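You operate a simulated robot arm through the tools that you are given. There is no shell and no other tool. Be economical: measure what you need, move in short steps, check, and stop when the job is done.

The job below is to be done with a simulated robot arm. You get a single attempt, and the scene is never put back.

TASK
Put things in order on the working space on the dining table. At the end: the green glass jar stands where the black soft record brush stood; the grey wax pad stands where the yellow cup stood; the black soft record brush stands on top of the blue dustpan; the yellow cup stands where the green glass jar stood; whatever was shut is shut again. Leave all else as you found it, and nothing knocked over.

It is judged by the outcome, as a careful person would: the job done as asked, and still so three seconds after it is handed in. It fails if anything else is knocked over, pushed out of place, dropped, spilled or broken.

THE ROBOT
A 7-joint arm with a two-finger parallel gripper, fixed in place. Base frame: the origin is at the foot of the arm, x ahead of it, y to its left, z up; the work surface is at about z = 0. Units: m, degrees, N and s.
With the tool pointing down near the work surface it reaches from about 0.24 to 0.62 m from the base axis. Its first joint turns from -66.0 to 66.0 degrees. Payload 2.6 kg.
The tool frame sits at the grasp point between the pads (the TCP): z along the fingers, y along the line on which they close. The tips reach 0.03 m beyond it. Largest opening 0.094 m; finger width 0.028, thickness 0.01; the body of the gripper, 0.05 by 0.096 m, starts 0.055 m behind the TCP.
Orientation is told as [roll, pitch, yaw] about the base's x, y, z axes, in that order, counted from this pose: with the fingers straight down and closing along the base's y, the tool's x points along the base's -x, its y along +y and its z along -z.

THE INTERFACE
- The arm moves only by the tool servo_tool. Its argument "targets" is a list of rows, each an object of numbers (a shift or turn left out is 0, a gripper value left out holds the last): "wx", "wy", "wz": the turn, a rotation vector about the tool's x, y, z in units of 180 degrees (1.0 is 180 degrees); "x", "y", "z": the shift along the tool's x, y, z in units of 250 mm (1.0 is 250 mm); "gripper": the opening, from 0 (shut) to 1 (fully open). In form: [{"wx": .., "wy": .., "wz": .., "x": .., "y": .., "z": .., "gripper": ..}, ...]. A call has 1 to 10 rows; each row is the pose to reach, as a shift and turn from the pose commanded when the call began, along the tool's axes at that moment. A call with a number of a shift or a turn outside -1 to 1 is refused whole. A row lasts 0.2 s, in which the tool goes at most 0.05 m and 8.6 degrees; a call with a longer step from one row to the next is refused whole, and so is a gripper value outside its range. A pose out of reach is approached as far as the arm can. The call stops where the force on the tool passes 40 N (or 10 N more than at its start, if that is more) or the arm is blocked; 0.2 s more then pass. The fingers move at their own pace (about 0.072 m/s each) and stop on an object; they squeeze with about 29 N. The grip force told is the motor's: it shows also when the fingers shut on nothing. Time passes only in rows, and 0.2 s behind the last, so rows that repeat a pose let the fingers close. The reply holds the time, the measured pose of the TCP, the force on the tool along the base axes, the opening and the grip force, in the units named above and with some noise, and new pictures: "show" is both (left out), scene, wrist or none.
- Cameras (640 x 400 px; columns grow to the right, rows downward): "scene" is fixed at [0.0304, 0.434, 0.5503]; the picture's right is [-0.79, -0.61, 0.00], its down [-0.42, 0.55, -0.72] and it looks along [0.44, -0.57, -0.69] (base axes); focal length 276 px, centre (320, 200). "wrist" rides on the gripper at [0.076, 0.014, -0.102] in the tool frame; the picture's right is [-0.18, 0.98, 0.00], its down [-0.75, -0.14, -0.64] and it looks along [-0.63, -0.12, 0.77] (tool axes); focal length 243 px, centre (320, 200). There is no depth. A picture from a camera that has moved, and an enlarged one, comes with that camera's place and axes in the base frame and with its lens.
- close_up(camera, box): a new picture of the part [left, top, right, bottom] of that camera's present view, enlarged. No time passes.
- job_done(): hands the job in; it is judged then, once.

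Go step by step. Nothing tells you positions but the pictures and the camera data: compare them with the known pose of the tool, close in by small moves and look again before you grip or let go. The budget is 120 turns and 200 pictures, counting those below and the enlarged ones. Unless the task says otherwise, let go and move clear before handing in, and close with one line.

The tools are called after "Call:" by a JSON object that holds its "method" and its "body". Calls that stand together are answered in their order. servo_tool: Moves the arm, as the interface text tells. Its arguments: {"type":"object","properties":{"targets":{"type":"array"},"show":{"type":"string","enum":["both","scene","wrist","none"]}},"required":["targets"]} The other tools are called the same way: close_up (camera, box) takes an enlarged picture of a part of a camera's view; job_done () hands the job in.

At the start:

```text
t: 0.0
ee_pos: [0.4342, -0.1103, 0.2645]
ee_rot: [0.0, -0.1, 0.0]
ft_force: [0.5, -0.4, -0.7]
gripper_width: 0.0941
grasp_force: 0.0
```

scene: 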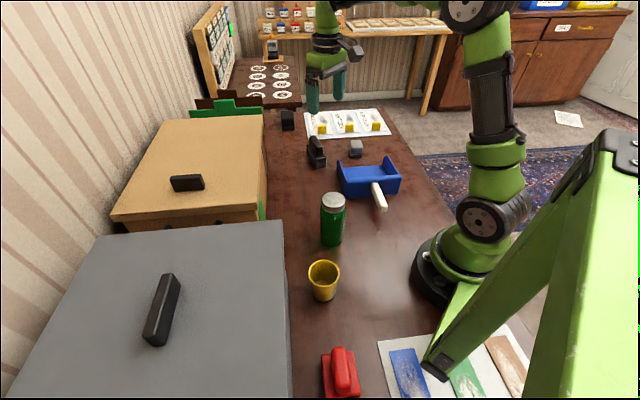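
wrist: 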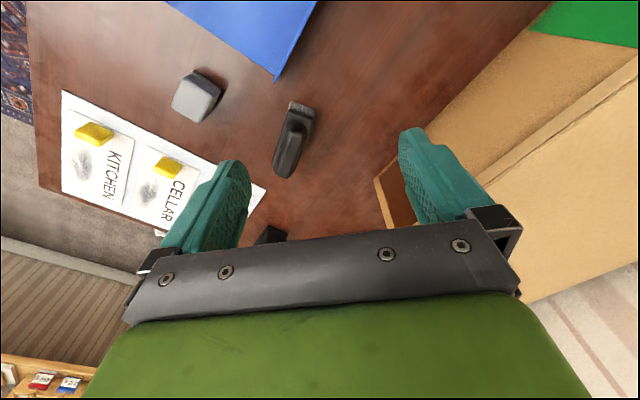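

I'll start by enlarging the crowded parts to identify the brush, wax pad, dustpan, jar and cup.

Call:
{"method": "close_up", "body": {"camera": "scene", "box": [260, 90, 420, 190]}}

Call:
{"method": "close_up", "body": {"camera": "scene", "box": [260, 170, 420, 270]}}

Call:
{"method": "close_up", "body": {"camera": "scene", "box": [260, 250, 420, 350]}}

Call:
{"method": "close_up", "body": {"camera": "wrist", "box": [140, 40, 380, 190]}}

```text
4.00 times, centred on (340, 140) of scene
camera zoom: at [0.0304, 0.434, 0.5503], right [-0.79, -0.61, 0.0], down [-0.42, 0.55, -0.72], along [0.44, -0.57, -0.69], focal length 1105 px, centre (240, 440)
```

zoom: 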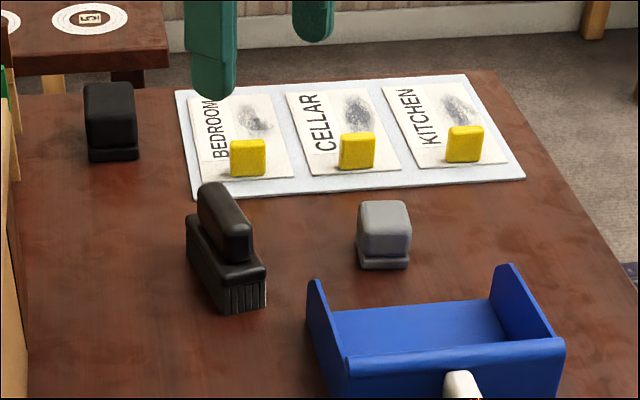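

```text
4.00 times, centred on (340, 220) of scene
camera zoom: at [0.0304, 0.434, 0.5503], right [-0.79, -0.61, 0.0], down [-0.42, 0.55, -0.72], along [0.44, -0.57, -0.69], focal length 1105 px, centre (240, 120)
```

zoom: 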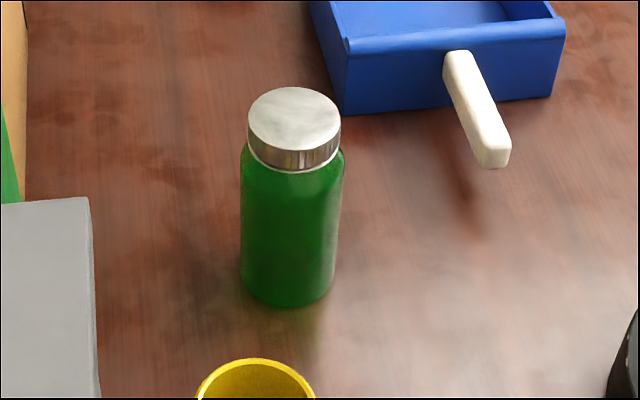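

```text
4.00 times, centred on (340, 300) of scene
camera zoom: at [0.0304, 0.434, 0.5503], right [-0.79, -0.61, 0.0], down [-0.42, 0.55, -0.72], along [0.44, -0.57, -0.69], focal length 1105 px, centre (240, -200)
```

zoom: 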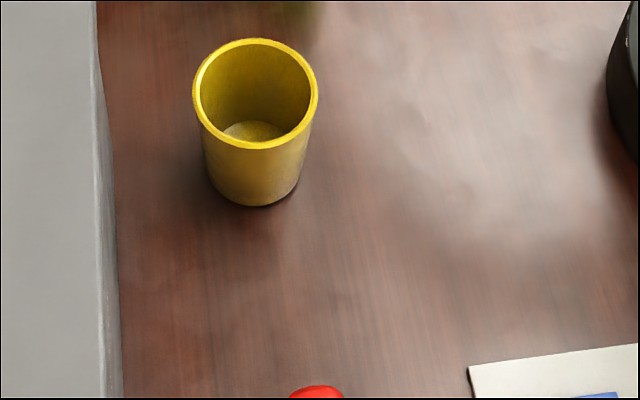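

```text
2.67 times, centred on (260, 115) of wrist
camera zoom: at [0.3579, -0.0968, 0.3685], right [0.18, 0.98, 0.0], down [0.75, -0.14, 0.64], along [0.63, -0.12, -0.77], focal length 647 px, centre (480, 427)
```

zoom: 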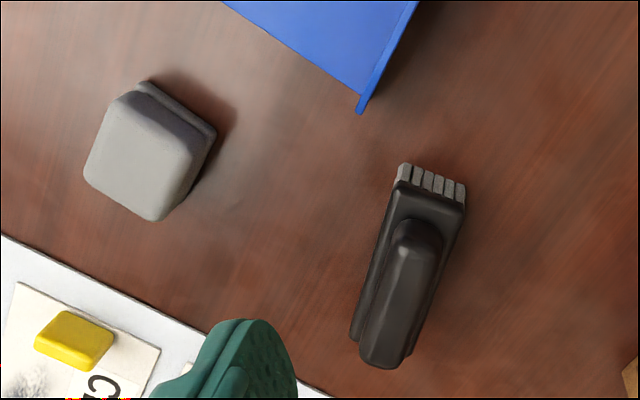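

Everything needed is in view: brush near (0.51,-0.16), wax pad behind the dustpan, jar near (0.27,0.08), cup near (0.20,0.20). I'll turn the tool along the brush and look at it more closely.

Call:
{"method": "servo_tool", "body": {"targets": [{"wz": 0.042, "x": 0, "y": -0.02, "z": 0.08}, {"wz": 0.084, "x": 0, "y": -0.04, "z": 0.16}, {"wz": 0.126, "x": 0, "y": -0.05, "z": 0.24}, {"wz": 0.1667, "x": 0, "y": -0.06, "z": 0.32}, {"wz": 0.1667, "x": 0, "y": -0.06, "z": 0.32}]}}

```text
t: 1.2
ee_pos: [0.4346, -0.1267, 0.1844]
ee_rot: [0.0, -0.1, -30.2]
ft_force: [0.1, 0.1, 0.2]
gripper_width: 0.0937
grasp_force: 0.1
camera wrist: at [0.3747, -0.0758, 0.2885], right [0.65, 0.76, 0.0], down [0.58, -0.5, 0.64], along [0.49, -0.42, -0.77], focal length 243 px, centre (320, 200)
```

scene: 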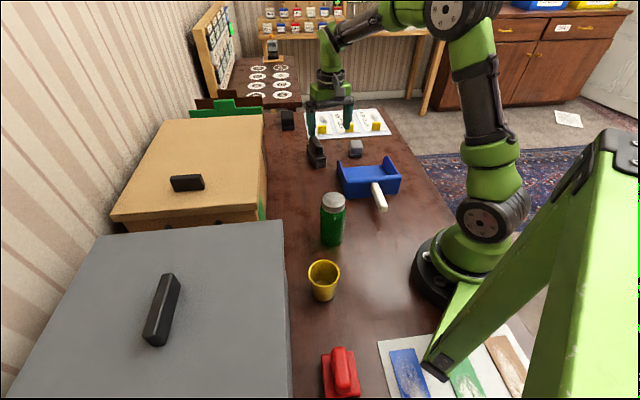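
wrist: 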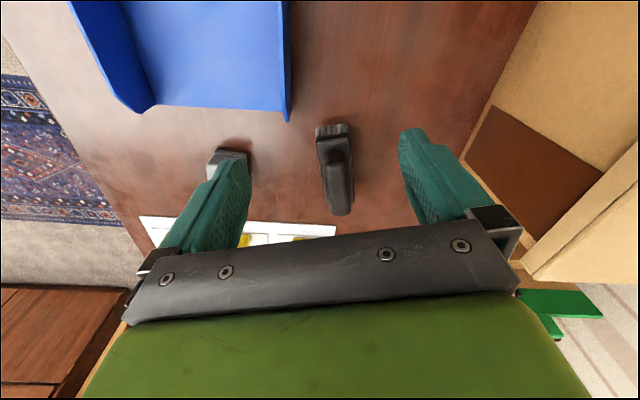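

The brush sits between the fingers; I'll enlarge it and the pan to fix the geometry.

Call:
{"method": "close_up", "body": {"camera": "wrist", "box": [270, 100, 398, 240]}}

Call:
{"method": "close_up", "body": {"camera": "scene", "box": [290, 125, 418, 225]}}

```text
2.86 times, centred on (334, 170) of wrist
camera zoom: at [0.3747, -0.0758, 0.2885], right [0.65, 0.76, 0.0], down [0.58, -0.5, 0.64], along [0.49, -0.42, -0.77], focal length 693 px, centre (280, 286)
```

zoom: 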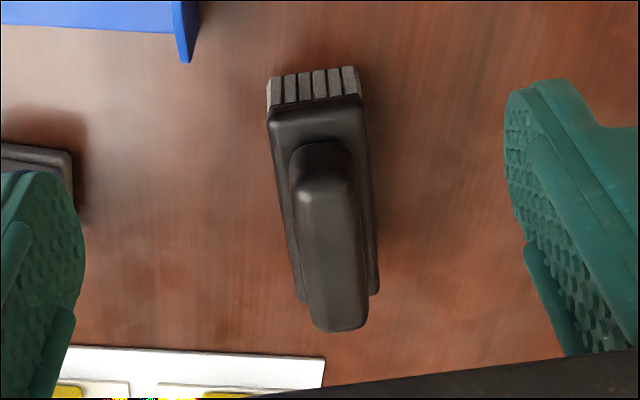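

```text
4.00 times, centred on (354, 175) of scene
camera zoom: at [0.0304, 0.434, 0.5503], right [-0.79, -0.61, 0.0], down [-0.42, 0.55, -0.72], along [0.44, -0.57, -0.69], focal length 1105 px, centre (184, 300)
```

zoom: 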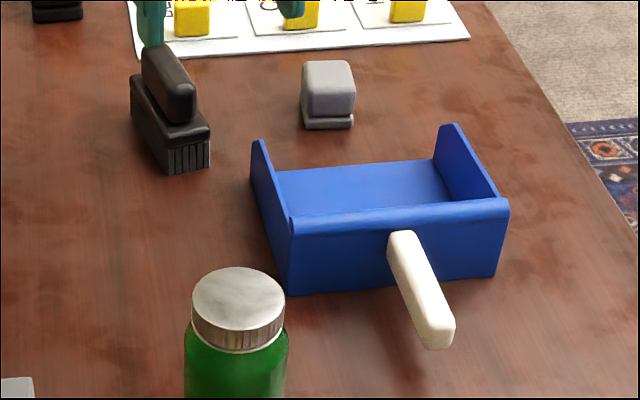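

Brush is about 0.10 x 0.037 m, centred near (0.518,-0.171), axis at -32°, handle top at about z=0.065. I'll hover above its handle.

Call:
{"method": "servo_tool", "body": {"targets": [{"wz": 0.006, "x": -0.15, "y": 0.005, "z": 0.05}, {"wz": 0.012, "x": -0.3, "y": 0.01, "z": 0.15}, {"wz": 0.012, "x": -0.399, "y": 0.013, "z": 0.22}, {"wz": 0.012, "x": -0.399, "y": 0.013, "z": 0.22}]}}

```text
t: 2.2
ee_pos: [0.5229, -0.1743, 0.1269]
ee_rot: [0.0, 0.1, -32.3]
ft_force: [0.8, -0.1, 0.5]
gripper_width: 0.0939
grasp_force: 0.0
camera wrist: at [0.4652, -0.1211, 0.2314], right [0.68, 0.73, 0.0], down [0.56, -0.52, 0.64], along [0.47, -0.44, -0.77], focal length 243 px, centre (320, 200)
```

scene: 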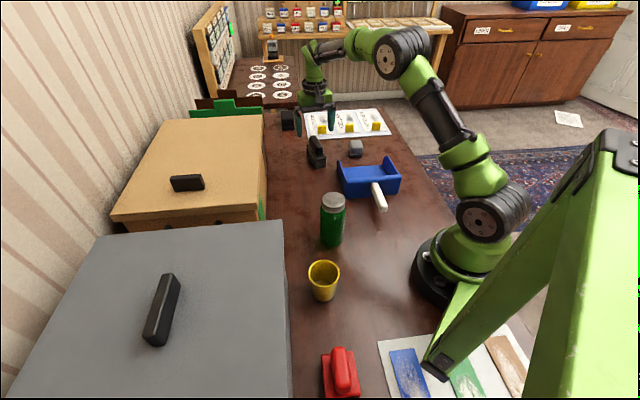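
wrist: 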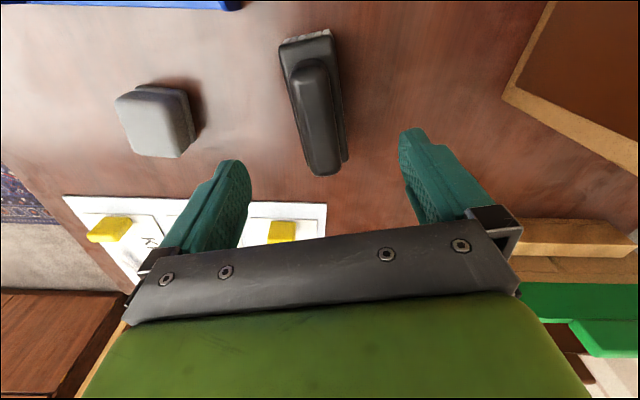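

Aligned; the handle's middle is about 1 cm back toward the base. Descending and gripping the handle.

Call:
{"method": "servo_tool", "body": {"targets": [{"x": 0.035, "z": 0.08}, {"x": 0.035, "z": 0.16}, {"x": 0.035, "z": 0.236}, {"x": 0.035, "z": 0.236}]}}

Call:
{"method": "servo_tool", "body": {"targets": [{"gripper": 0}, {"gripper": 0}, {"gripper": 0}, {"gripper": 0}]}}

```text
t: 3.2
ee_pos: [0.5131, -0.1688, 0.0704]
ee_rot: [0.0, 0.0, -32.3]
ft_force: [0.9, 0.6, 0.4]
gripper_width: 0.0942
grasp_force: 0.1
camera wrist: at [0.4565, -0.1156, 0.1733], right [0.68, 0.73, 0.0], down [0.56, -0.52, 0.64], along [0.47, -0.44, -0.77], focal length 243 px, centre (320, 200)
```

scene: 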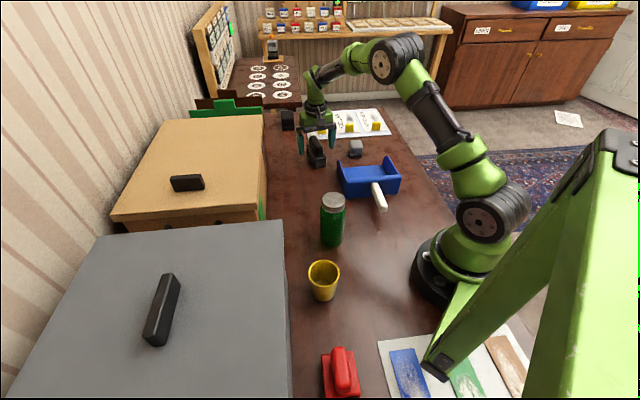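
wrist: 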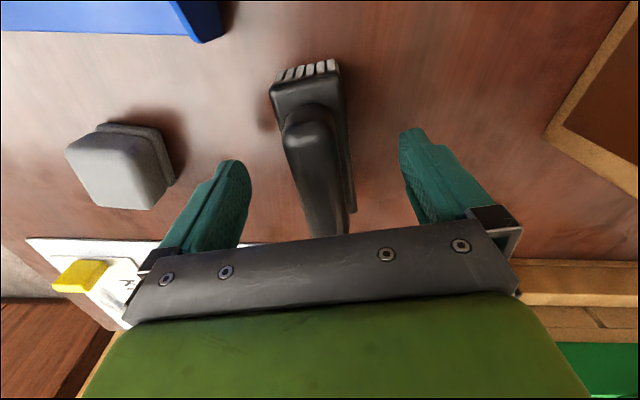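

```text
t: 4.2
ee_pos: [0.5137, -0.1678, 0.0695]
ee_rot: [0.0, 0.0, -32.2]
ft_force: [0.4, -0.3, 0.0]
gripper_width: 0.0393
grasp_force: 28.7
camera wrist: at [0.4565, -0.1157, 0.1736], right [0.68, 0.73, 0.0], down [0.56, -0.52, 0.64], along [0.47, -0.44, -0.77], focal length 243 px, centre (320, 200)
```

scene: 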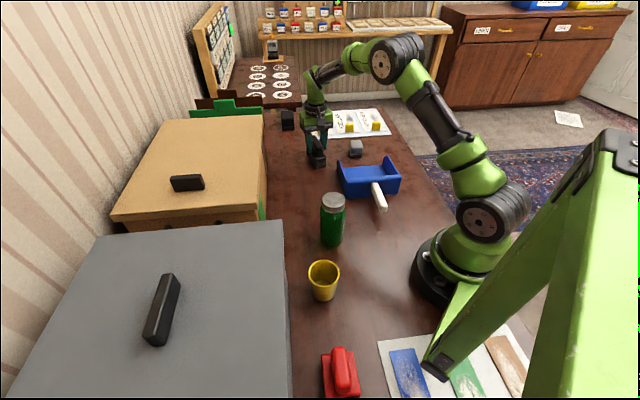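
wrist: 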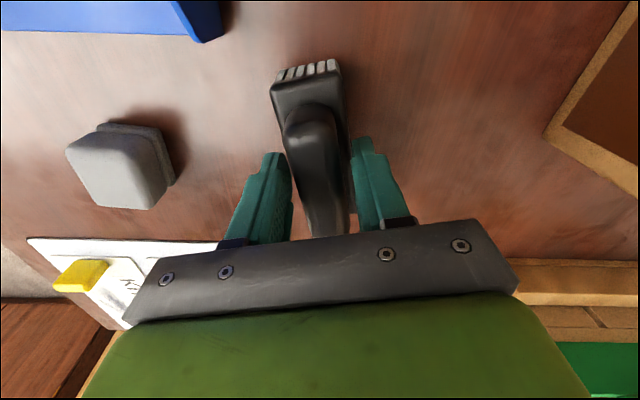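

The brush is held. I'll lift it and carry it over the dustpan tray, whose centre I take to be (0.321,-0.177) with axis at -44°.

Call:
{"method": "servo_tool", "body": {"targets": [{"z": -0.14}, {"z": -0.28}, {"z": -0.4}, {"x": 0.11, "y": -0.08, "z": -0.42, "wz": 0.012}, {"x": 0.23, "y": -0.165, "z": -0.42, "wz": 0.026}, {"x": 0.36, "y": -0.255, "z": -0.42, "wz": 0.04}, {"x": 0.48, "y": -0.34, "z": -0.42, "wz": 0.055}, {"x": 0.58, "y": -0.41, "z": -0.42, "wz": 0.066}, {"x": 0.627, "y": -0.443, "z": -0.42, "wz": 0.068}, {"x": 0.627, "y": -0.443, "z": -0.42, "wz": 0.068}]}}

```text
t: 6.4
ee_pos: [0.3238, -0.1785, 0.1745]
ee_rot: [-0.1, 0.0, -44.5]
ft_force: [-0.2, -0.4, -0.4]
gripper_width: 0.0394
grasp_force: 29.0
camera wrist: at [0.2796, -0.1152, 0.2788], right [0.82, 0.57, 0.0], down [0.44, -0.63, 0.64], along [0.37, -0.53, -0.77], focal length 243 px, centre (320, 200)
```

scene: 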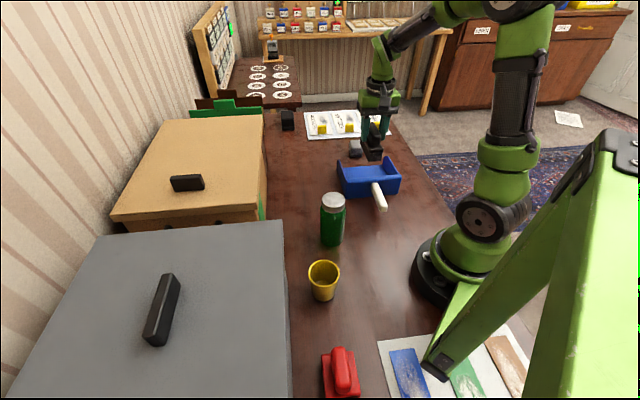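
wrist: 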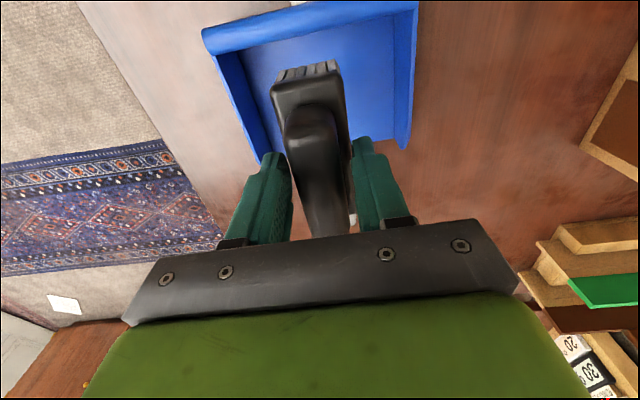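

Well aligned over the tray. Lowering most of the way, then checking.

Call:
{"method": "servo_tool", "body": {"targets": [{"z": 0.12}, {"z": 0.24}, {"z": 0.35}, {"z": 0.35}]}}

Call:
{"method": "close_up", "body": {"camera": "scene", "box": [306, 125, 434, 225]}}

```text
t: 7.4
ee_pos: [0.3224, -0.1782, 0.0861]
ee_rot: [0.0, 0.0, -44.5]
ft_force: [-0.7, 0.0, -1.9]
gripper_width: 0.0391
grasp_force: 29.3
camera wrist: at [0.2781, -0.116, 0.1906], right [0.82, 0.57, 0.0], down [0.44, -0.63, 0.64], along [0.37, -0.53, -0.77], focal length 243 px, centre (320, 200)
```

scene: 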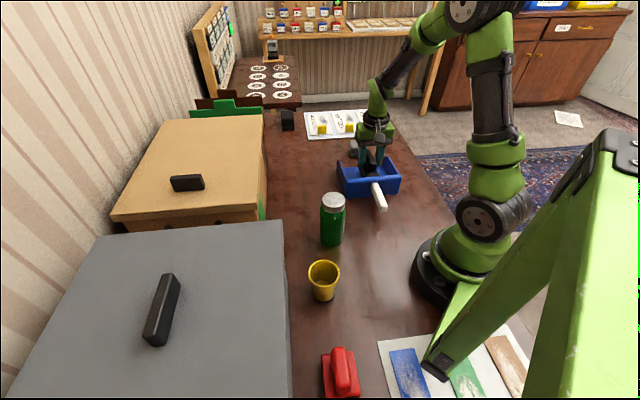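
wrist: 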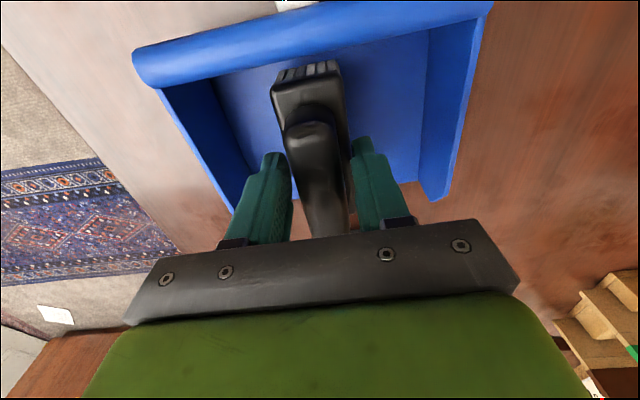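

```text
4.00 times, centred on (370, 175) of scene
camera zoom: at [0.0304, 0.434, 0.5503], right [-0.79, -0.61, 0.0], down [-0.42, 0.55, -0.72], along [0.44, -0.57, -0.69], focal length 1105 px, centre (120, 300)
```

zoom: 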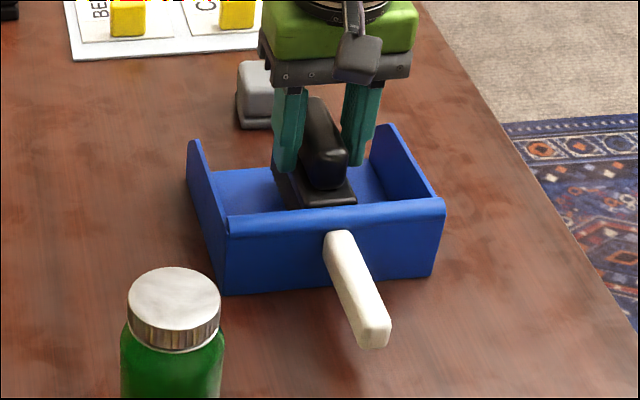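

Clear of the walls. Lowering gently toward the tray floor, watching the force.

Call:
{"method": "servo_tool", "body": {"targets": [{"x": -0.016, "z": 0.016}, {"x": -0.016, "z": 0.032}, {"x": -0.016, "z": 0.032}], "show": "none"}}

Call:
{"method": "servo_tool", "body": {"targets": [{"z": 0.008}, {"z": 0.012}, {"z": 0.012}], "show": "none"}}

```text
t: 8.2
ee_pos: [0.325, -0.1811, 0.079]
ee_rot: [0.0, 0.0, -44.5]
ft_force: [-0.1, -1.5, -0.2]
gripper_width: 0.0392
grasp_force: 28.4
```

```text
t: 9.0
ee_pos: [0.3263, -0.1803, 0.0748]
ee_rot: [0.1, 0.0, -44.3]
ft_force: [0.2, 0.6, -0.7]
gripper_width: 0.0391
grasp_force: 29.0
```

Call:
{"method": "servo_tool", "body": {"targets": [{"z": 0.006}, {"z": 0.006}], "show": "none"}}

Call:
{"method": "servo_tool", "body": {"targets": [{"z": 0.005}, {"z": 0.005}], "show": "both"}}

```text
t: 9.6
ee_pos: [0.3256, -0.1798, 0.0745]
ee_rot: [0.0, 0.0, -44.4]
ft_force: [0.4, 0.5, -0.2]
gripper_width: 0.0392
grasp_force: 28.9
```

```text
t: 10.2
ee_pos: [0.3248, -0.1808, 0.0741]
ee_rot: [0.1, 0.0, -44.4]
ft_force: [0.0, -0.4, -0.7]
gripper_width: 0.0393
grasp_force: 29.1
camera wrist: at [0.2811, -0.1179, 0.1778], right [0.82, 0.57, 0.0], down [0.44, -0.63, 0.64], along [0.37, -0.53, -0.77], focal length 243 px, centre (320, 200)
```

scene: 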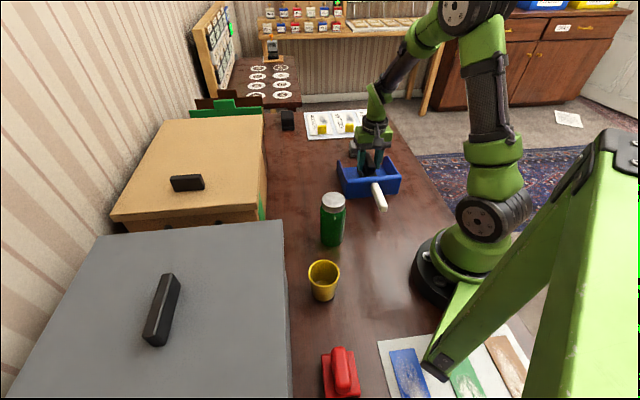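
wrist: 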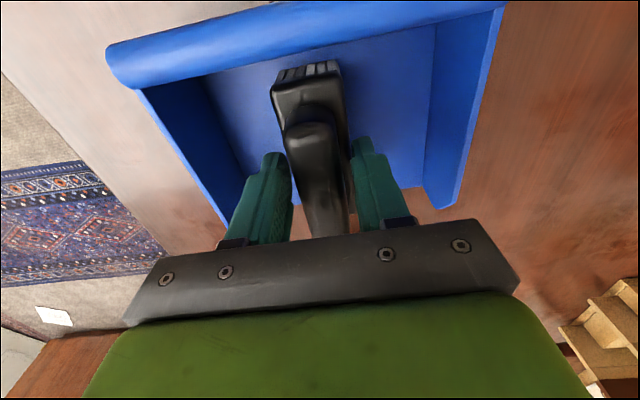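

Call:
{"method": "servo_tool", "body": {"targets": [{"z": 0.006}, {"z": 0.006}], "show": "none"}}

Call:
{"method": "servo_tool", "body": {"targets": [{"z": 0.004}, {"z": 0.004}], "show": "none"}}

```text
t: 10.8
ee_pos: [0.3269, -0.1817, 0.0729]
ee_rot: [0.1, -0.2, -44.5]
ft_force: [-6.0, 4.9, 22.1]
gripper_width: 0.0391
grasp_force: 29.1
```

```text
t: 11.4
ee_pos: [0.3264, -0.1819, 0.0723]
ee_rot: [0.0, -0.1, -44.4]
ft_force: [-3.7, 2.8, 24.8]
gripper_width: 0.0392
grasp_force: 29.5
```

Contact with the floor is firm. Releasing, then rising straight up.

Call:
{"method": "servo_tool", "body": {"targets": [{"z": -0.006, "gripper": 0.75}, {"z": -0.006, "gripper": 0.75}, {"z": -0.006, "gripper": 0.75}, {"z": -0.12}, {"z": -0.28}, {"z": -0.46}, {"z": -0.6}, {"z": -0.6}]}}

Call:
{"method": "close_up", "body": {"camera": "scene", "box": [290, 125, 418, 225]}}

```text
t: 13.2
ee_pos: [0.3255, -0.18, 0.2216]
ee_rot: [0.1, 0.0, -44.4]
ft_force: [0.4, 0.9, 1.3]
gripper_width: 0.0707
grasp_force: 0.1
camera wrist: at [0.2814, -0.1181, 0.3269], right [0.82, 0.57, 0.0], down [0.44, -0.63, 0.64], along [0.37, -0.53, -0.77], focal length 243 px, centre (320, 200)
```

scene: 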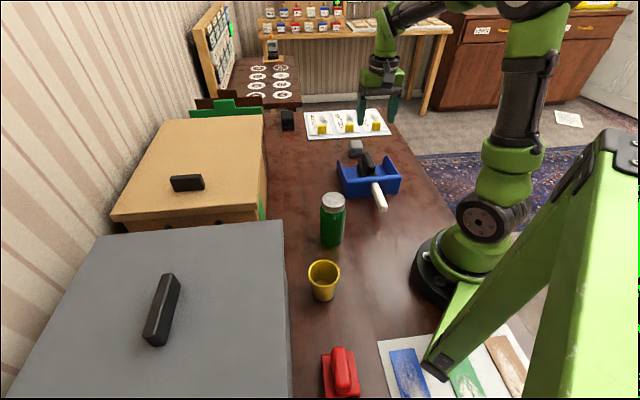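
wrist: 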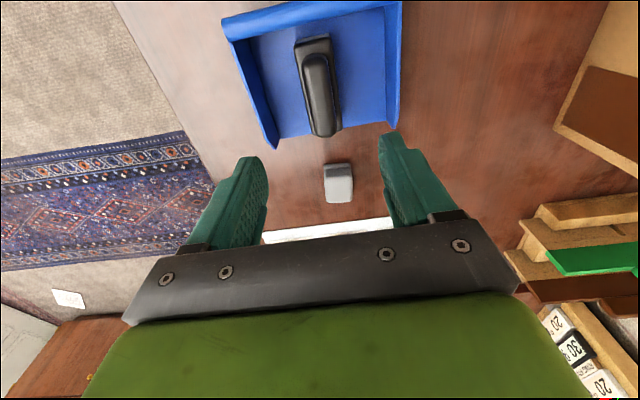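

```text
4.00 times, centred on (354, 175) of scene
camera zoom: at [0.0304, 0.434, 0.5503], right [-0.79, -0.61, 0.0], down [-0.42, 0.55, -0.72], along [0.44, -0.57, -0.69], focal length 1105 px, centre (184, 300)
```

zoom: 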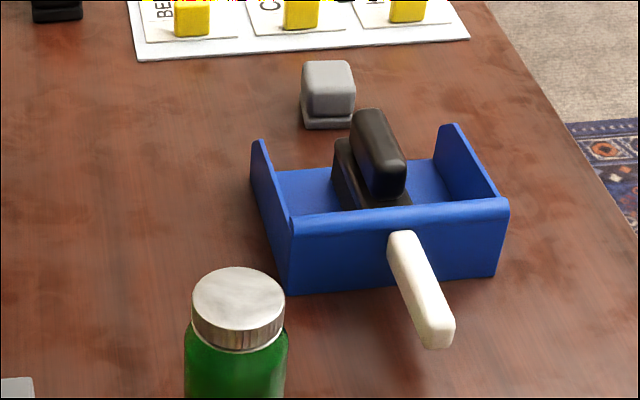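

The brush rests in the pan, pan unmoved. Next the jar, which I place at about (0.275,0.067), 0.13 m tall; hovering above it with yaw 0.

Call:
{"method": "servo_tool", "body": {"targets": [{"wz": -0.035, "x": 0.12, "y": 0.081, "z": -0.114, "gripper": 1}, {"wz": -0.07, "x": 0.24, "y": 0.162, "z": -0.114}, {"wz": -0.106, "x": 0.36, "y": 0.243, "z": -0.114}, {"wz": -0.141, "x": 0.48, "y": 0.324, "z": -0.114}, {"wz": -0.176, "x": 0.6, "y": 0.405, "z": -0.114}, {"wz": -0.212, "x": 0.72, "y": 0.486, "z": -0.114}, {"wz": -0.247, "x": 0.836, "y": 0.565, "z": -0.114}, {"wz": -0.247, "x": 0.836, "y": 0.565, "z": -0.114}]}}

Call:
{"method": "close_up", "body": {"camera": "wrist", "box": [220, 40, 420, 200]}}

```text
t: 15.0
ee_pos: [0.2771, 0.0656, 0.2498]
ee_rot: [0.0, 0.0, 0.1]
ft_force: [0.8, -0.2, 0.7]
gripper_width: 0.0939
grasp_force: 0.1
camera wrist: at [0.2008, 0.0795, 0.3541], right [0.18, 0.98, 0.0], down [0.75, -0.14, 0.64], along [0.63, -0.12, -0.77], focal length 243 px, centre (320, 200)
```

scene: 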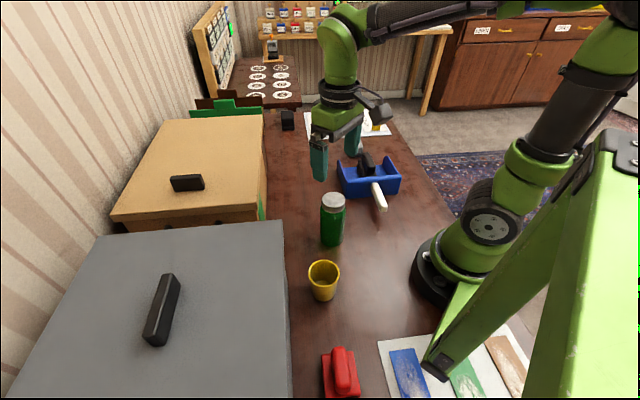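
wrist: 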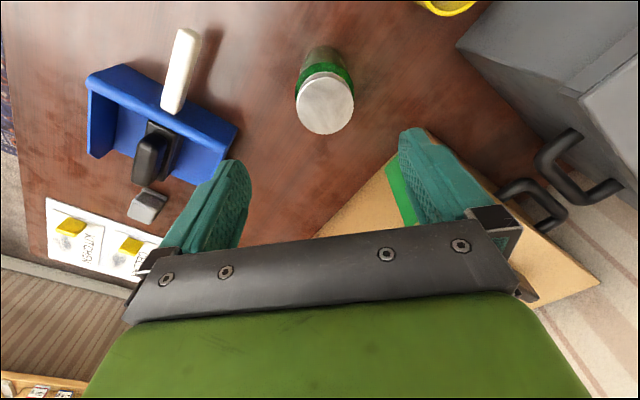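

```text
2.50 times, centred on (320, 120) of wrist
camera zoom: at [0.2008, 0.0795, 0.3541], right [0.18, 0.98, 0.0], down [0.75, -0.14, 0.64], along [0.63, -0.12, -0.77], focal length 606 px, centre (320, 400)
```

zoom: 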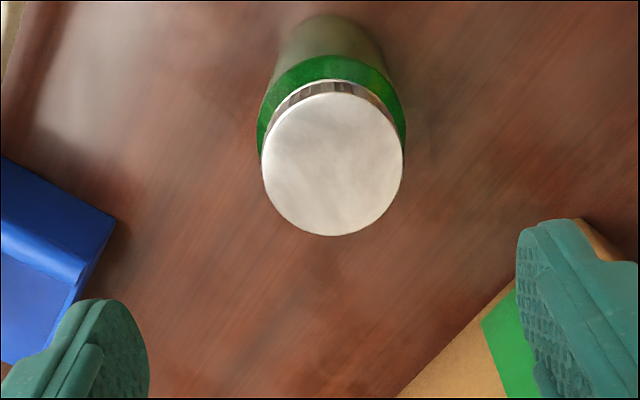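

Jar centre refined to (0.2755,0.069). Descending with fingers either side of the glass, then gripping.

Call:
{"method": "servo_tool", "body": {"targets": [{"x": 0.006, "y": 0.014, "z": 0.1}, {"x": 0.006, "y": 0.014, "z": 0.25}, {"x": 0.006, "y": 0.014, "z": 0.4}, {"x": 0.006, "y": 0.014, "z": 0.54}, {"x": 0.006, "y": 0.014, "z": 0.64}, {"x": 0.006, "y": 0.014, "z": 0.64}]}}

```text
t: 16.4
ee_pos: [0.2748, 0.0669, 0.0897]
ee_rot: [0.0, 0.1, 0.0]
ft_force: [-0.6, 0.4, -0.6]
gripper_width: 0.0941
grasp_force: 0.1
camera wrist: at [0.1987, 0.0814, 0.1933], right [0.18, 0.98, 0.0], down [0.75, -0.14, 0.64], along [0.63, -0.12, -0.77], focal length 243 px, centre (320, 200)
```

scene: 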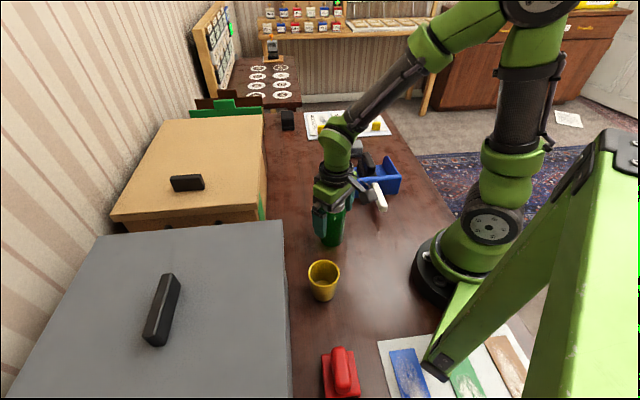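
wrist: 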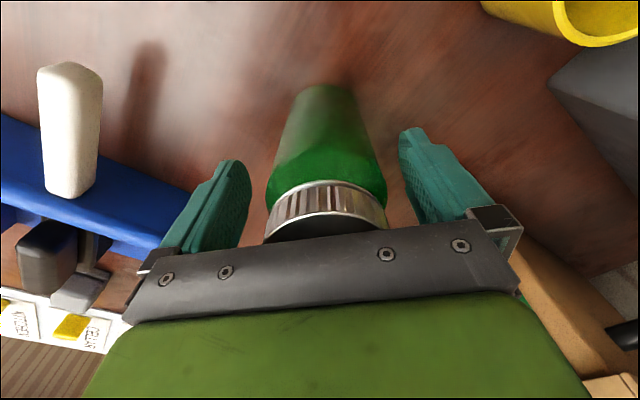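

Centred between the fingers. Closing.

Call:
{"method": "servo_tool", "body": {"targets": [{"gripper": 0}, {"gripper": 0}, {"gripper": 0}, {"gripper": 0}], "show": "wrist"}}

```text
t: 17.4
ee_pos: [0.2749, 0.0676, 0.0896]
ee_rot: [0.0, 0.0, 0.1]
ft_force: [-0.7, -0.7, 0.2]
gripper_width: 0.0599
grasp_force: 28.7
camera wrist: at [0.1987, 0.0813, 0.1937], right [0.18, 0.98, 0.0], down [0.75, -0.14, 0.64], along [0.63, -0.12, -0.77], focal length 243 px, centre (320, 200)
```

wrist: 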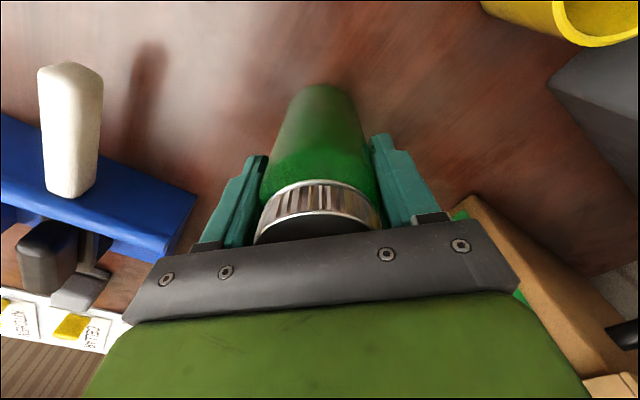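

Held at 0.060 m. Lifting, then carrying to where the brush stood (0.517,-0.170).

Call:
{"method": "servo_tool", "body": {"targets": [{"z": -0.1}, {"z": -0.25}, {"z": -0.4}, {"z": -0.48}, {"z": -0.48}], "show": "none"}}

Call:
{"method": "servo_tool", "body": {"targets": [{"x": -0.08, "y": -0.08}, {"x": -0.2, "y": -0.2}, {"x": -0.33, "y": -0.325}, {"x": -0.46, "y": -0.455}, {"x": -0.59, "y": -0.582}, {"x": -0.72, "y": -0.71}, {"x": -0.85, "y": -0.84}, {"x": -0.93, "y": -0.92}, {"x": -0.968, "y": -0.952}, {"x": -0.968, "y": -0.952}]}}

```text
t: 18.6
ee_pos: [0.2721, 0.0678, 0.2103]
ee_rot: [0.0, 0.0, 0.0]
ft_force: [0.1, -0.5, -3.1]
gripper_width: 0.0598
grasp_force: 28.8
```

```text
t: 20.8
ee_pos: [0.5168, -0.1677, 0.2104]
ee_rot: [0.0, 0.0, 0.0]
ft_force: [0.5, 0.1, -2.2]
gripper_width: 0.06
grasp_force: 29.3
camera wrist: at [0.441, -0.1544, 0.3145], right [0.18, 0.98, 0.0], down [0.75, -0.14, 0.64], along [0.63, -0.12, -0.77], focal length 243 px, centre (320, 200)
```

scene: 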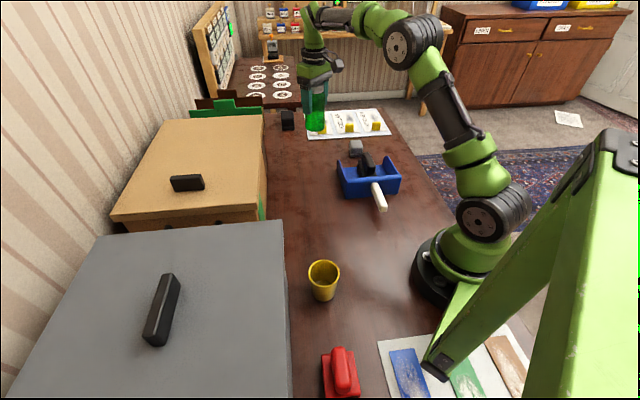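
wrist: 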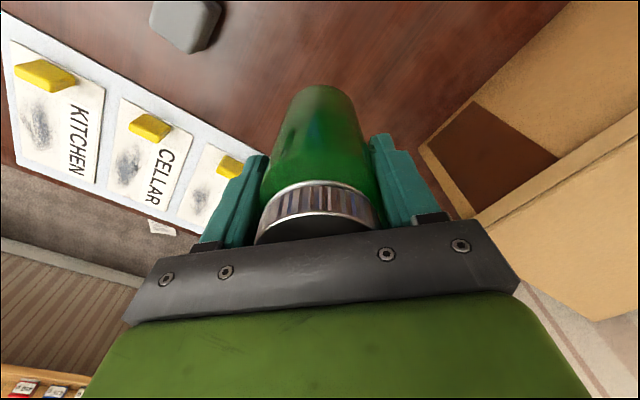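

Over the spot, nothing nearby. Lowering.

Call:
{"method": "servo_tool", "body": {"targets": [{"z": 0.1}, {"z": 0.22}, {"z": 0.34}, {"z": 0.43}, {"z": 0.46}, {"z": 0.46}], "show": "scene"}}

Call:
{"method": "servo_tool", "body": {"targets": [{"z": 0.01}, {"z": 0.016}, {"z": 0.016}], "show": "none"}}

```text
t: 22.2
ee_pos: [0.5163, -0.168, 0.0936]
ee_rot: [0.0, 0.0, 0.0]
ft_force: [-1.0, -0.4, -3.3]
gripper_width: 0.0596
grasp_force: 28.6
```

scene: 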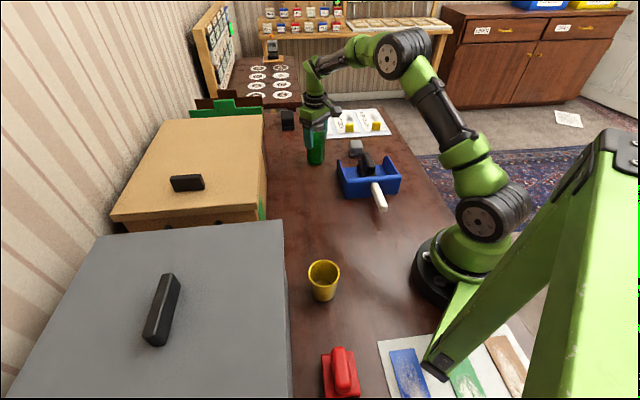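

```text
t: 23.0
ee_pos: [0.5143, -0.1684, 0.09]
ee_rot: [-0.1, 0.0, 0.1]
ft_force: [0.1, 0.3, -2.9]
gripper_width: 0.0599
grasp_force: 29.4
```

Call:
{"method": "servo_tool", "body": {"targets": [{"z": 0.004}, {"z": 0.004}], "show": "none"}}

Call:
{"method": "servo_tool", "body": {"targets": [{"z": 0.004}, {"z": 0.004}], "show": "none"}}

```text
t: 23.6
ee_pos: [0.515, -0.1675, 0.0897]
ee_rot: [-0.1, -0.1, -0.1]
ft_force: [-0.6, 0.1, -2.6]
gripper_width: 0.0594
grasp_force: 29.0
```

```text
t: 24.2
ee_pos: [0.516, -0.168, 0.0894]
ee_rot: [0.1, 0.1, 0.0]
ft_force: [-1.8, -0.1, 2.1]
gripper_width: 0.0596
grasp_force: 29.3
```

The jar has just touched the table. Releasing and rising straight up.

Call:
{"method": "servo_tool", "body": {"targets": [{"gripper": 1}, {"gripper": 1}, {"gripper": 1}, {"gripper": 1}, {"z": -0.1}, {"z": -0.25}, {"z": -0.42}, {"z": -0.6}, {"z": -0.64}]}}

Call:
{"method": "close_up", "body": {"camera": "scene", "box": [260, 90, 420, 190]}}

```text
t: 26.2
ee_pos: [0.5179, -0.167, 0.2484]
ee_rot: [0.0, 0.0, 0.1]
ft_force: [-0.1, -0.3, 0.4]
gripper_width: 0.094
grasp_force: 0.0
camera wrist: at [0.4413, -0.1539, 0.3531], right [0.18, 0.98, 0.0], down [0.75, -0.14, 0.64], along [0.63, -0.12, -0.77], focal length 243 px, centre (320, 200)
```

scene: 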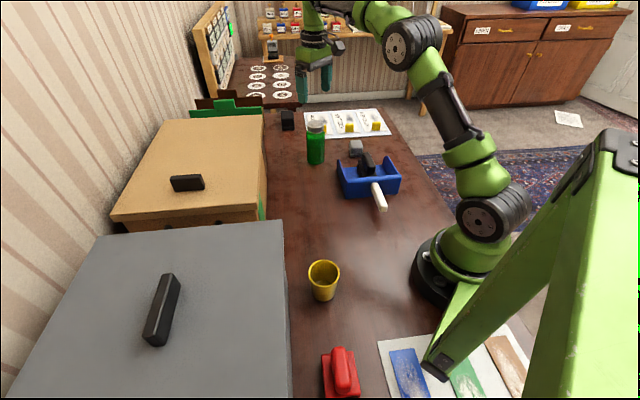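
wrist: 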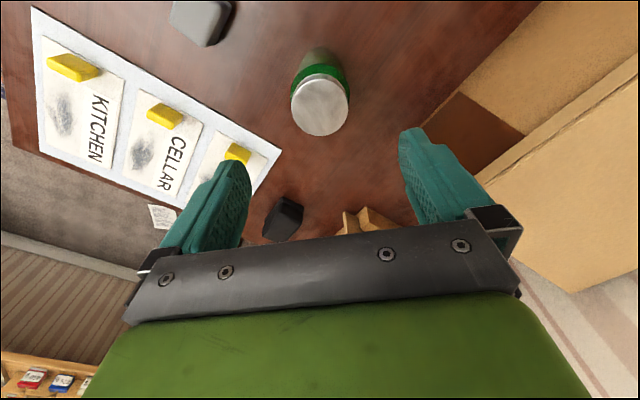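

```text
4.00 times, centred on (340, 140) of scene
camera zoom: at [0.0304, 0.434, 0.5503], right [-0.79, -0.61, 0.0], down [-0.42, 0.55, -0.72], along [0.44, -0.57, -0.69], focal length 1105 px, centre (240, 440)
```

zoom: 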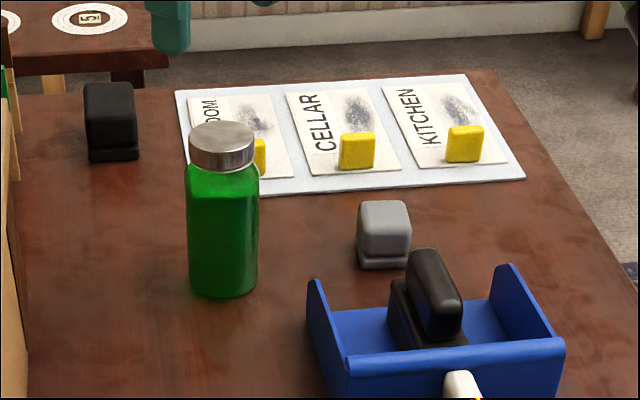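

The jar stands well. Now the cup: I take it at (0.203,0.198), about 0.07 m tall, rim 0.061 m. Moving over in two steps, turning to yaw 45° so the fingers close parallel to the grey box's face.

Call:
{"method": "servo_tool", "body": {"targets": [{"wz": -0.02, "x": 0.1, "y": 0.115}, {"wz": -0.042, "x": 0.21, "y": 0.243}, {"wz": -0.063, "x": 0.32, "y": 0.37}, {"wz": -0.084, "x": 0.43, "y": 0.495}, {"wz": -0.105, "x": 0.54, "y": 0.62}, {"wz": -0.125, "x": 0.632, "y": 0.728}, {"wz": -0.125, "x": 0.632, "y": 0.728}], "show": "wrist"}}

```text
t: 27.8
ee_pos: [0.3568, 0.0129, 0.2498]
ee_rot: [0.0, 0.0, 22.6]
ft_force: [0.0, -0.1, 0.7]
gripper_width: 0.0942
grasp_force: 0.0
camera wrist: at [0.2822, -0.0039, 0.353], right [-0.21, 0.98, 0.0], down [0.75, 0.16, 0.64], along [0.63, 0.13, -0.77], focal length 243 px, centre (320, 200)
```

wrist: 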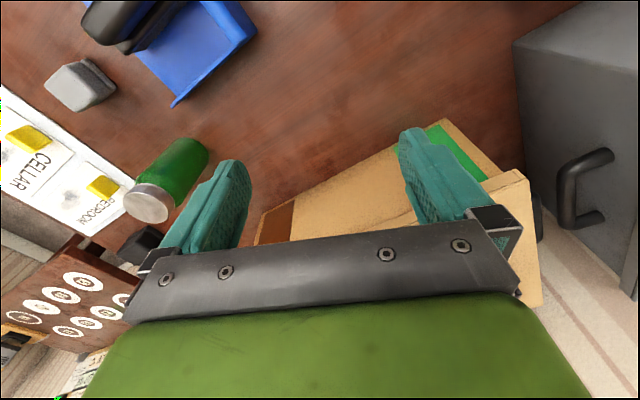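

The grey box is about 0.19 m tall with its face about 8 cm from the cup; the planned grip clears it. Moving over the cup.

Call:
{"method": "servo_tool", "body": {"targets": [{"wz": -0.02, "x": 0.046, "y": 0.152}, {"wz": -0.041, "x": 0.092, "y": 0.304}, {"wz": -0.062, "x": 0.139, "y": 0.456}, {"wz": -0.083, "x": 0.185, "y": 0.609}, {"wz": -0.104, "x": 0.232, "y": 0.761}, {"wz": -0.1244, "x": 0.278, "y": 0.913}, {"wz": -0.1244, "x": 0.278, "y": 0.913}]}}

Call:
{"method": "close_up", "body": {"camera": "wrist", "box": [220, 0, 420, 160]}}

```text
t: 29.4
ee_pos: [0.2073, 0.1979, 0.2509]
ee_rot: [0.0, -0.1, 44.8]
ft_force: [-0.3, -0.1, 0.0]
gripper_width: 0.094
grasp_force: 0.1
camera wrist: at [0.1436, 0.1539, 0.3547], right [-0.56, 0.83, 0.0], down [0.63, 0.43, 0.64], along [0.53, 0.36, -0.77], focal length 243 px, centre (320, 200)
```

scene: 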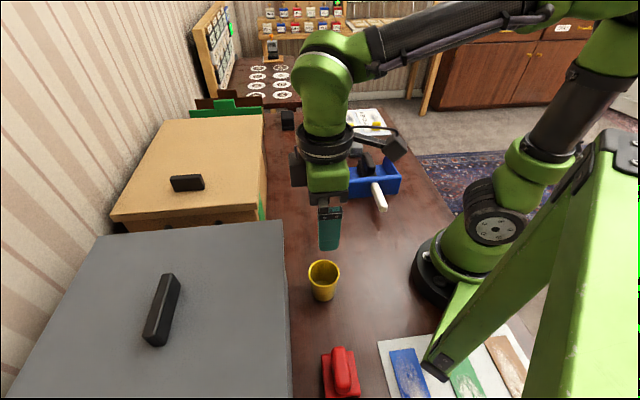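
wrist: 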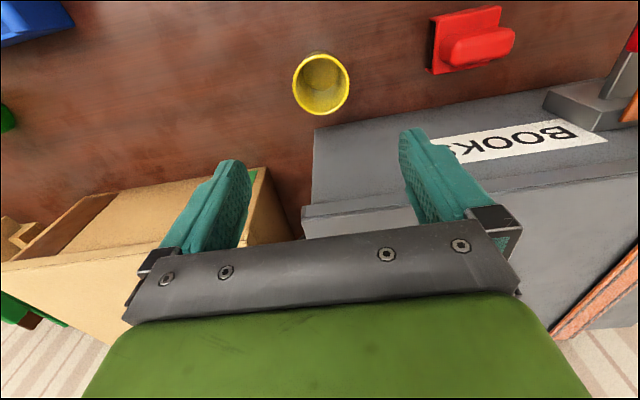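

```text
2.50 times, centred on (320, 80) of wrist
camera zoom: at [0.1436, 0.1539, 0.3547], right [-0.56, 0.83, 0.0], down [0.63, 0.43, 0.64], along [0.53, 0.36, -0.77], focal length 606 px, centre (320, 500)
```

zoom: 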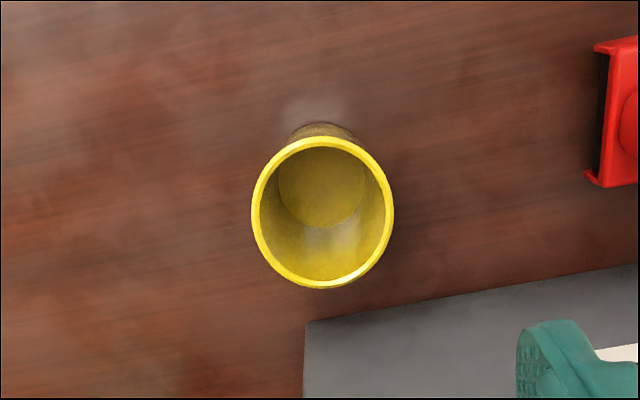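

Cup centre confirmed at (0.204,0.196). Descending part-way to check clearance to the grey box.

Call:
{"method": "servo_tool", "body": {"targets": [{"x": 0.015, "y": 0.004, "z": 0.15}, {"x": 0.015, "y": 0.004, "z": 0.3}, {"x": 0.015, "y": 0.004, "z": 0.45}, {"x": 0.015, "y": 0.004, "z": 0.56}, {"x": 0.015, "y": 0.004, "z": 0.56}]}}

```text
t: 30.6
ee_pos: [0.2043, 0.1968, 0.1073]
ee_rot: [0.0, -0.1, 44.9]
ft_force: [0.8, -0.8, -1.0]
gripper_width: 0.0939
grasp_force: 0.0
camera wrist: at [0.1407, 0.1518, 0.212], right [-0.56, 0.83, 0.0], down [0.63, 0.43, 0.64], along [0.53, 0.36, -0.77], focal length 243 px, centre (320, 200)
```

scene: 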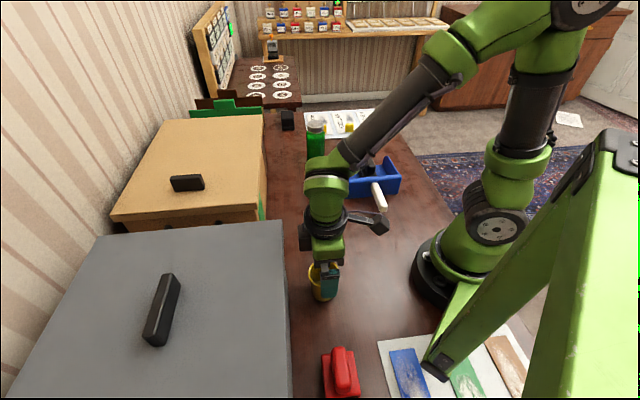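
wrist: 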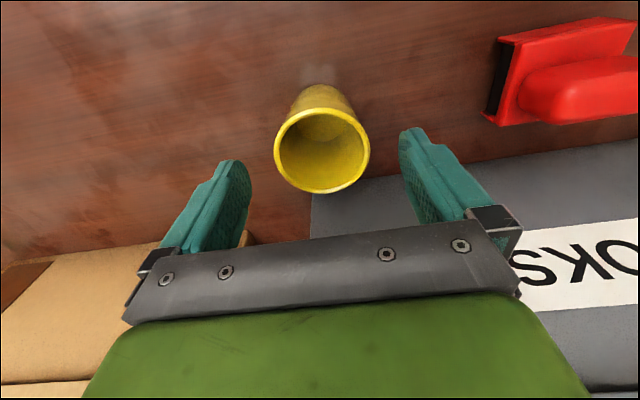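

Clear all round. Going down to grip height and closing.

Call:
{"method": "servo_tool", "body": {"targets": [{"z": 0.07}, {"z": 0.14}, {"z": 0.197}, {"z": 0.197}], "show": "wrist"}}

Call:
{"method": "servo_tool", "body": {"targets": [{"gripper": 0}, {"gripper": 0}, {"gripper": 0}, {"gripper": 0}]}}

```text
t: 31.6
ee_pos: [0.2033, 0.1959, 0.0598]
ee_rot: [-0.1, 0.1, 44.9]
ft_force: [0.5, -0.4, 0.2]
gripper_width: 0.094
grasp_force: 0.0
camera wrist: at [0.139, 0.1517, 0.164], right [-0.56, 0.83, 0.0], down [0.63, 0.43, 0.64], along [0.53, 0.36, -0.77], focal length 243 px, centre (320, 200)
```

wrist: 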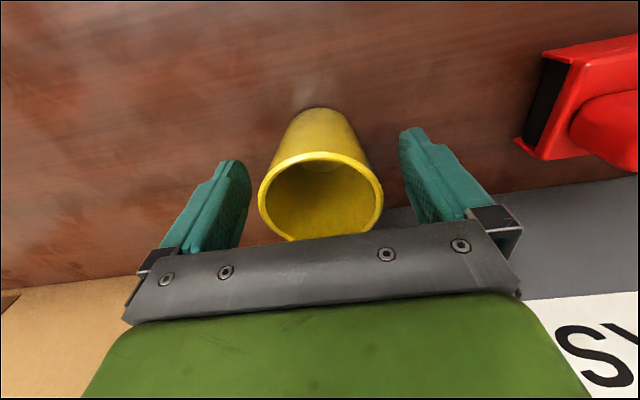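

```text
t: 32.6
ee_pos: [0.2013, 0.1945, 0.0608]
ee_rot: [0.0, 0.0, 45.0]
ft_force: [0.1, 0.0, 0.2]
gripper_width: 0.0608
grasp_force: 28.9
camera wrist: at [0.139, 0.1517, 0.1643], right [-0.56, 0.83, 0.0], down [0.63, 0.43, 0.64], along [0.53, 0.36, -0.77], focal length 243 px, centre (320, 200)
```

scene: 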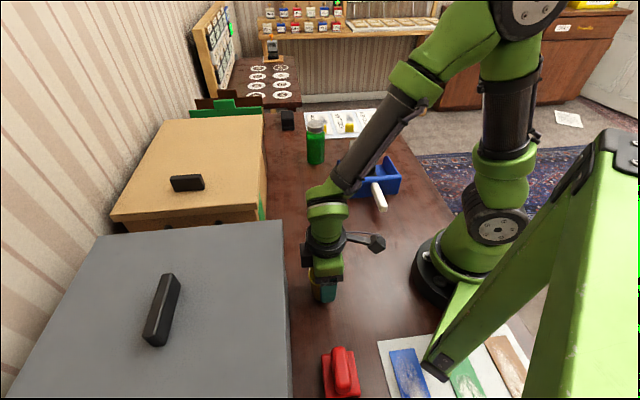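
wrist: 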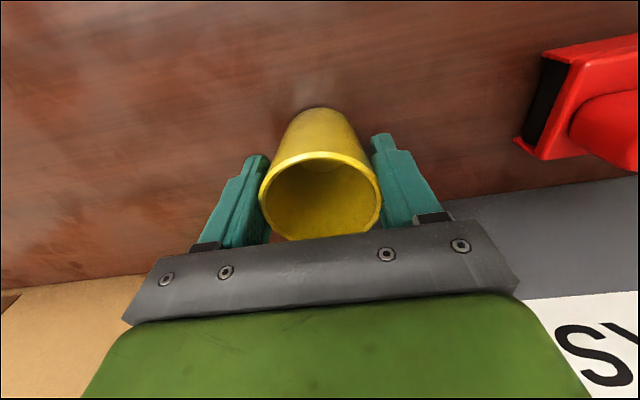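

Cup gripped at 0.061 m. Lifting and carrying it to the jar's old spot (0.2755,0.068).

Call:
{"method": "servo_tool", "body": {"targets": [{"z": -0.12}, {"z": -0.26}, {"z": -0.36}, {"x": 0.03, "y": -0.11, "z": -0.36}, {"x": 0.07, "y": -0.25, "z": -0.36}, {"x": 0.11, "y": -0.4, "z": -0.36}, {"x": 0.145, "y": -0.52, "z": -0.36}, {"x": 0.158, "y": -0.569, "z": -0.36}, {"x": 0.158, "y": -0.569, "z": -0.36}]}}

```text
t: 34.6
ee_pos: [0.2761, 0.0677, 0.1517]
ee_rot: [-0.1, 0.0, 44.9]
ft_force: [1.0, -0.9, -1.0]
gripper_width: 0.0607
grasp_force: 28.9
camera wrist: at [0.2122, 0.0224, 0.2547], right [-0.56, 0.83, 0.0], down [0.63, 0.43, 0.64], along [0.53, 0.36, -0.77], focal length 243 px, centre (320, 200)
```

scene: 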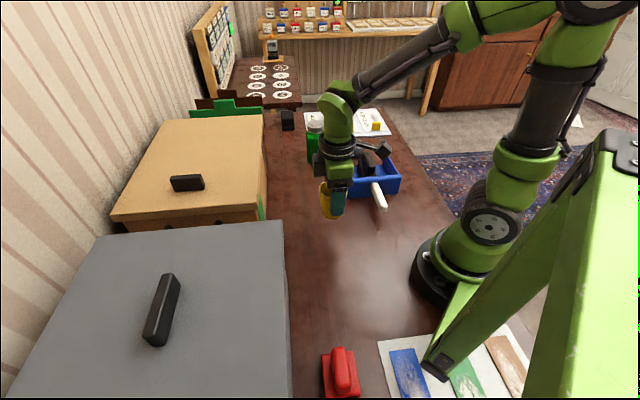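
wrist: 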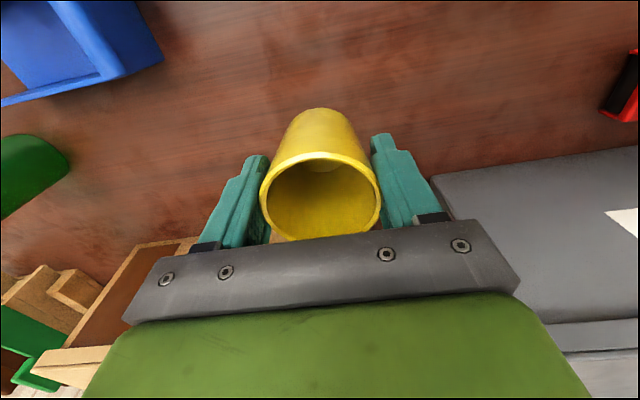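

Lowering to just above the table, then by small steps to contact.

Call:
{"method": "servo_tool", "body": {"targets": [{"z": 0.12}, {"z": 0.24}, {"z": 0.33}, {"z": 0.348}, {"z": 0.348}], "show": "none"}}

Call:
{"method": "servo_tool", "body": {"targets": [{"z": 0.006}, {"z": 0.008}, {"z": 0.008}], "show": "none"}}

Call:
{"method": "servo_tool", "body": {"targets": [{"z": 0.004}, {"z": 0.004}], "show": "none"}}

```text
t: 35.8
ee_pos: [0.2755, 0.0669, 0.0623]
ee_rot: [0.0, 0.0, 44.9]
ft_force: [-0.2, -0.1, -0.8]
gripper_width: 0.0604
grasp_force: 29.0
```

```text
t: 36.6
ee_pos: [0.2761, 0.0662, 0.0598]
ee_rot: [0.0, 0.0, 44.9]
ft_force: [0.0, -0.5, -1.4]
gripper_width: 0.0609
grasp_force: 28.9
```

```text
t: 37.2
ee_pos: [0.2755, 0.0661, 0.0595]
ee_rot: [0.0, 0.0, 45.0]
ft_force: [0.1, 0.9, 0.6]
gripper_width: 0.0609
grasp_force: 28.6
```

Call:
{"method": "servo_tool", "body": {"targets": [{"z": 0.004}, {"z": 0.004}], "show": "none"}}

```text
t: 37.8
ee_pos: [0.276, 0.0664, 0.059]
ee_rot: [-0.1, -0.1, 44.9]
ft_force: [-4.3, -3.4, 20.1]
gripper_width: 0.0609
grasp_force: 28.9
```

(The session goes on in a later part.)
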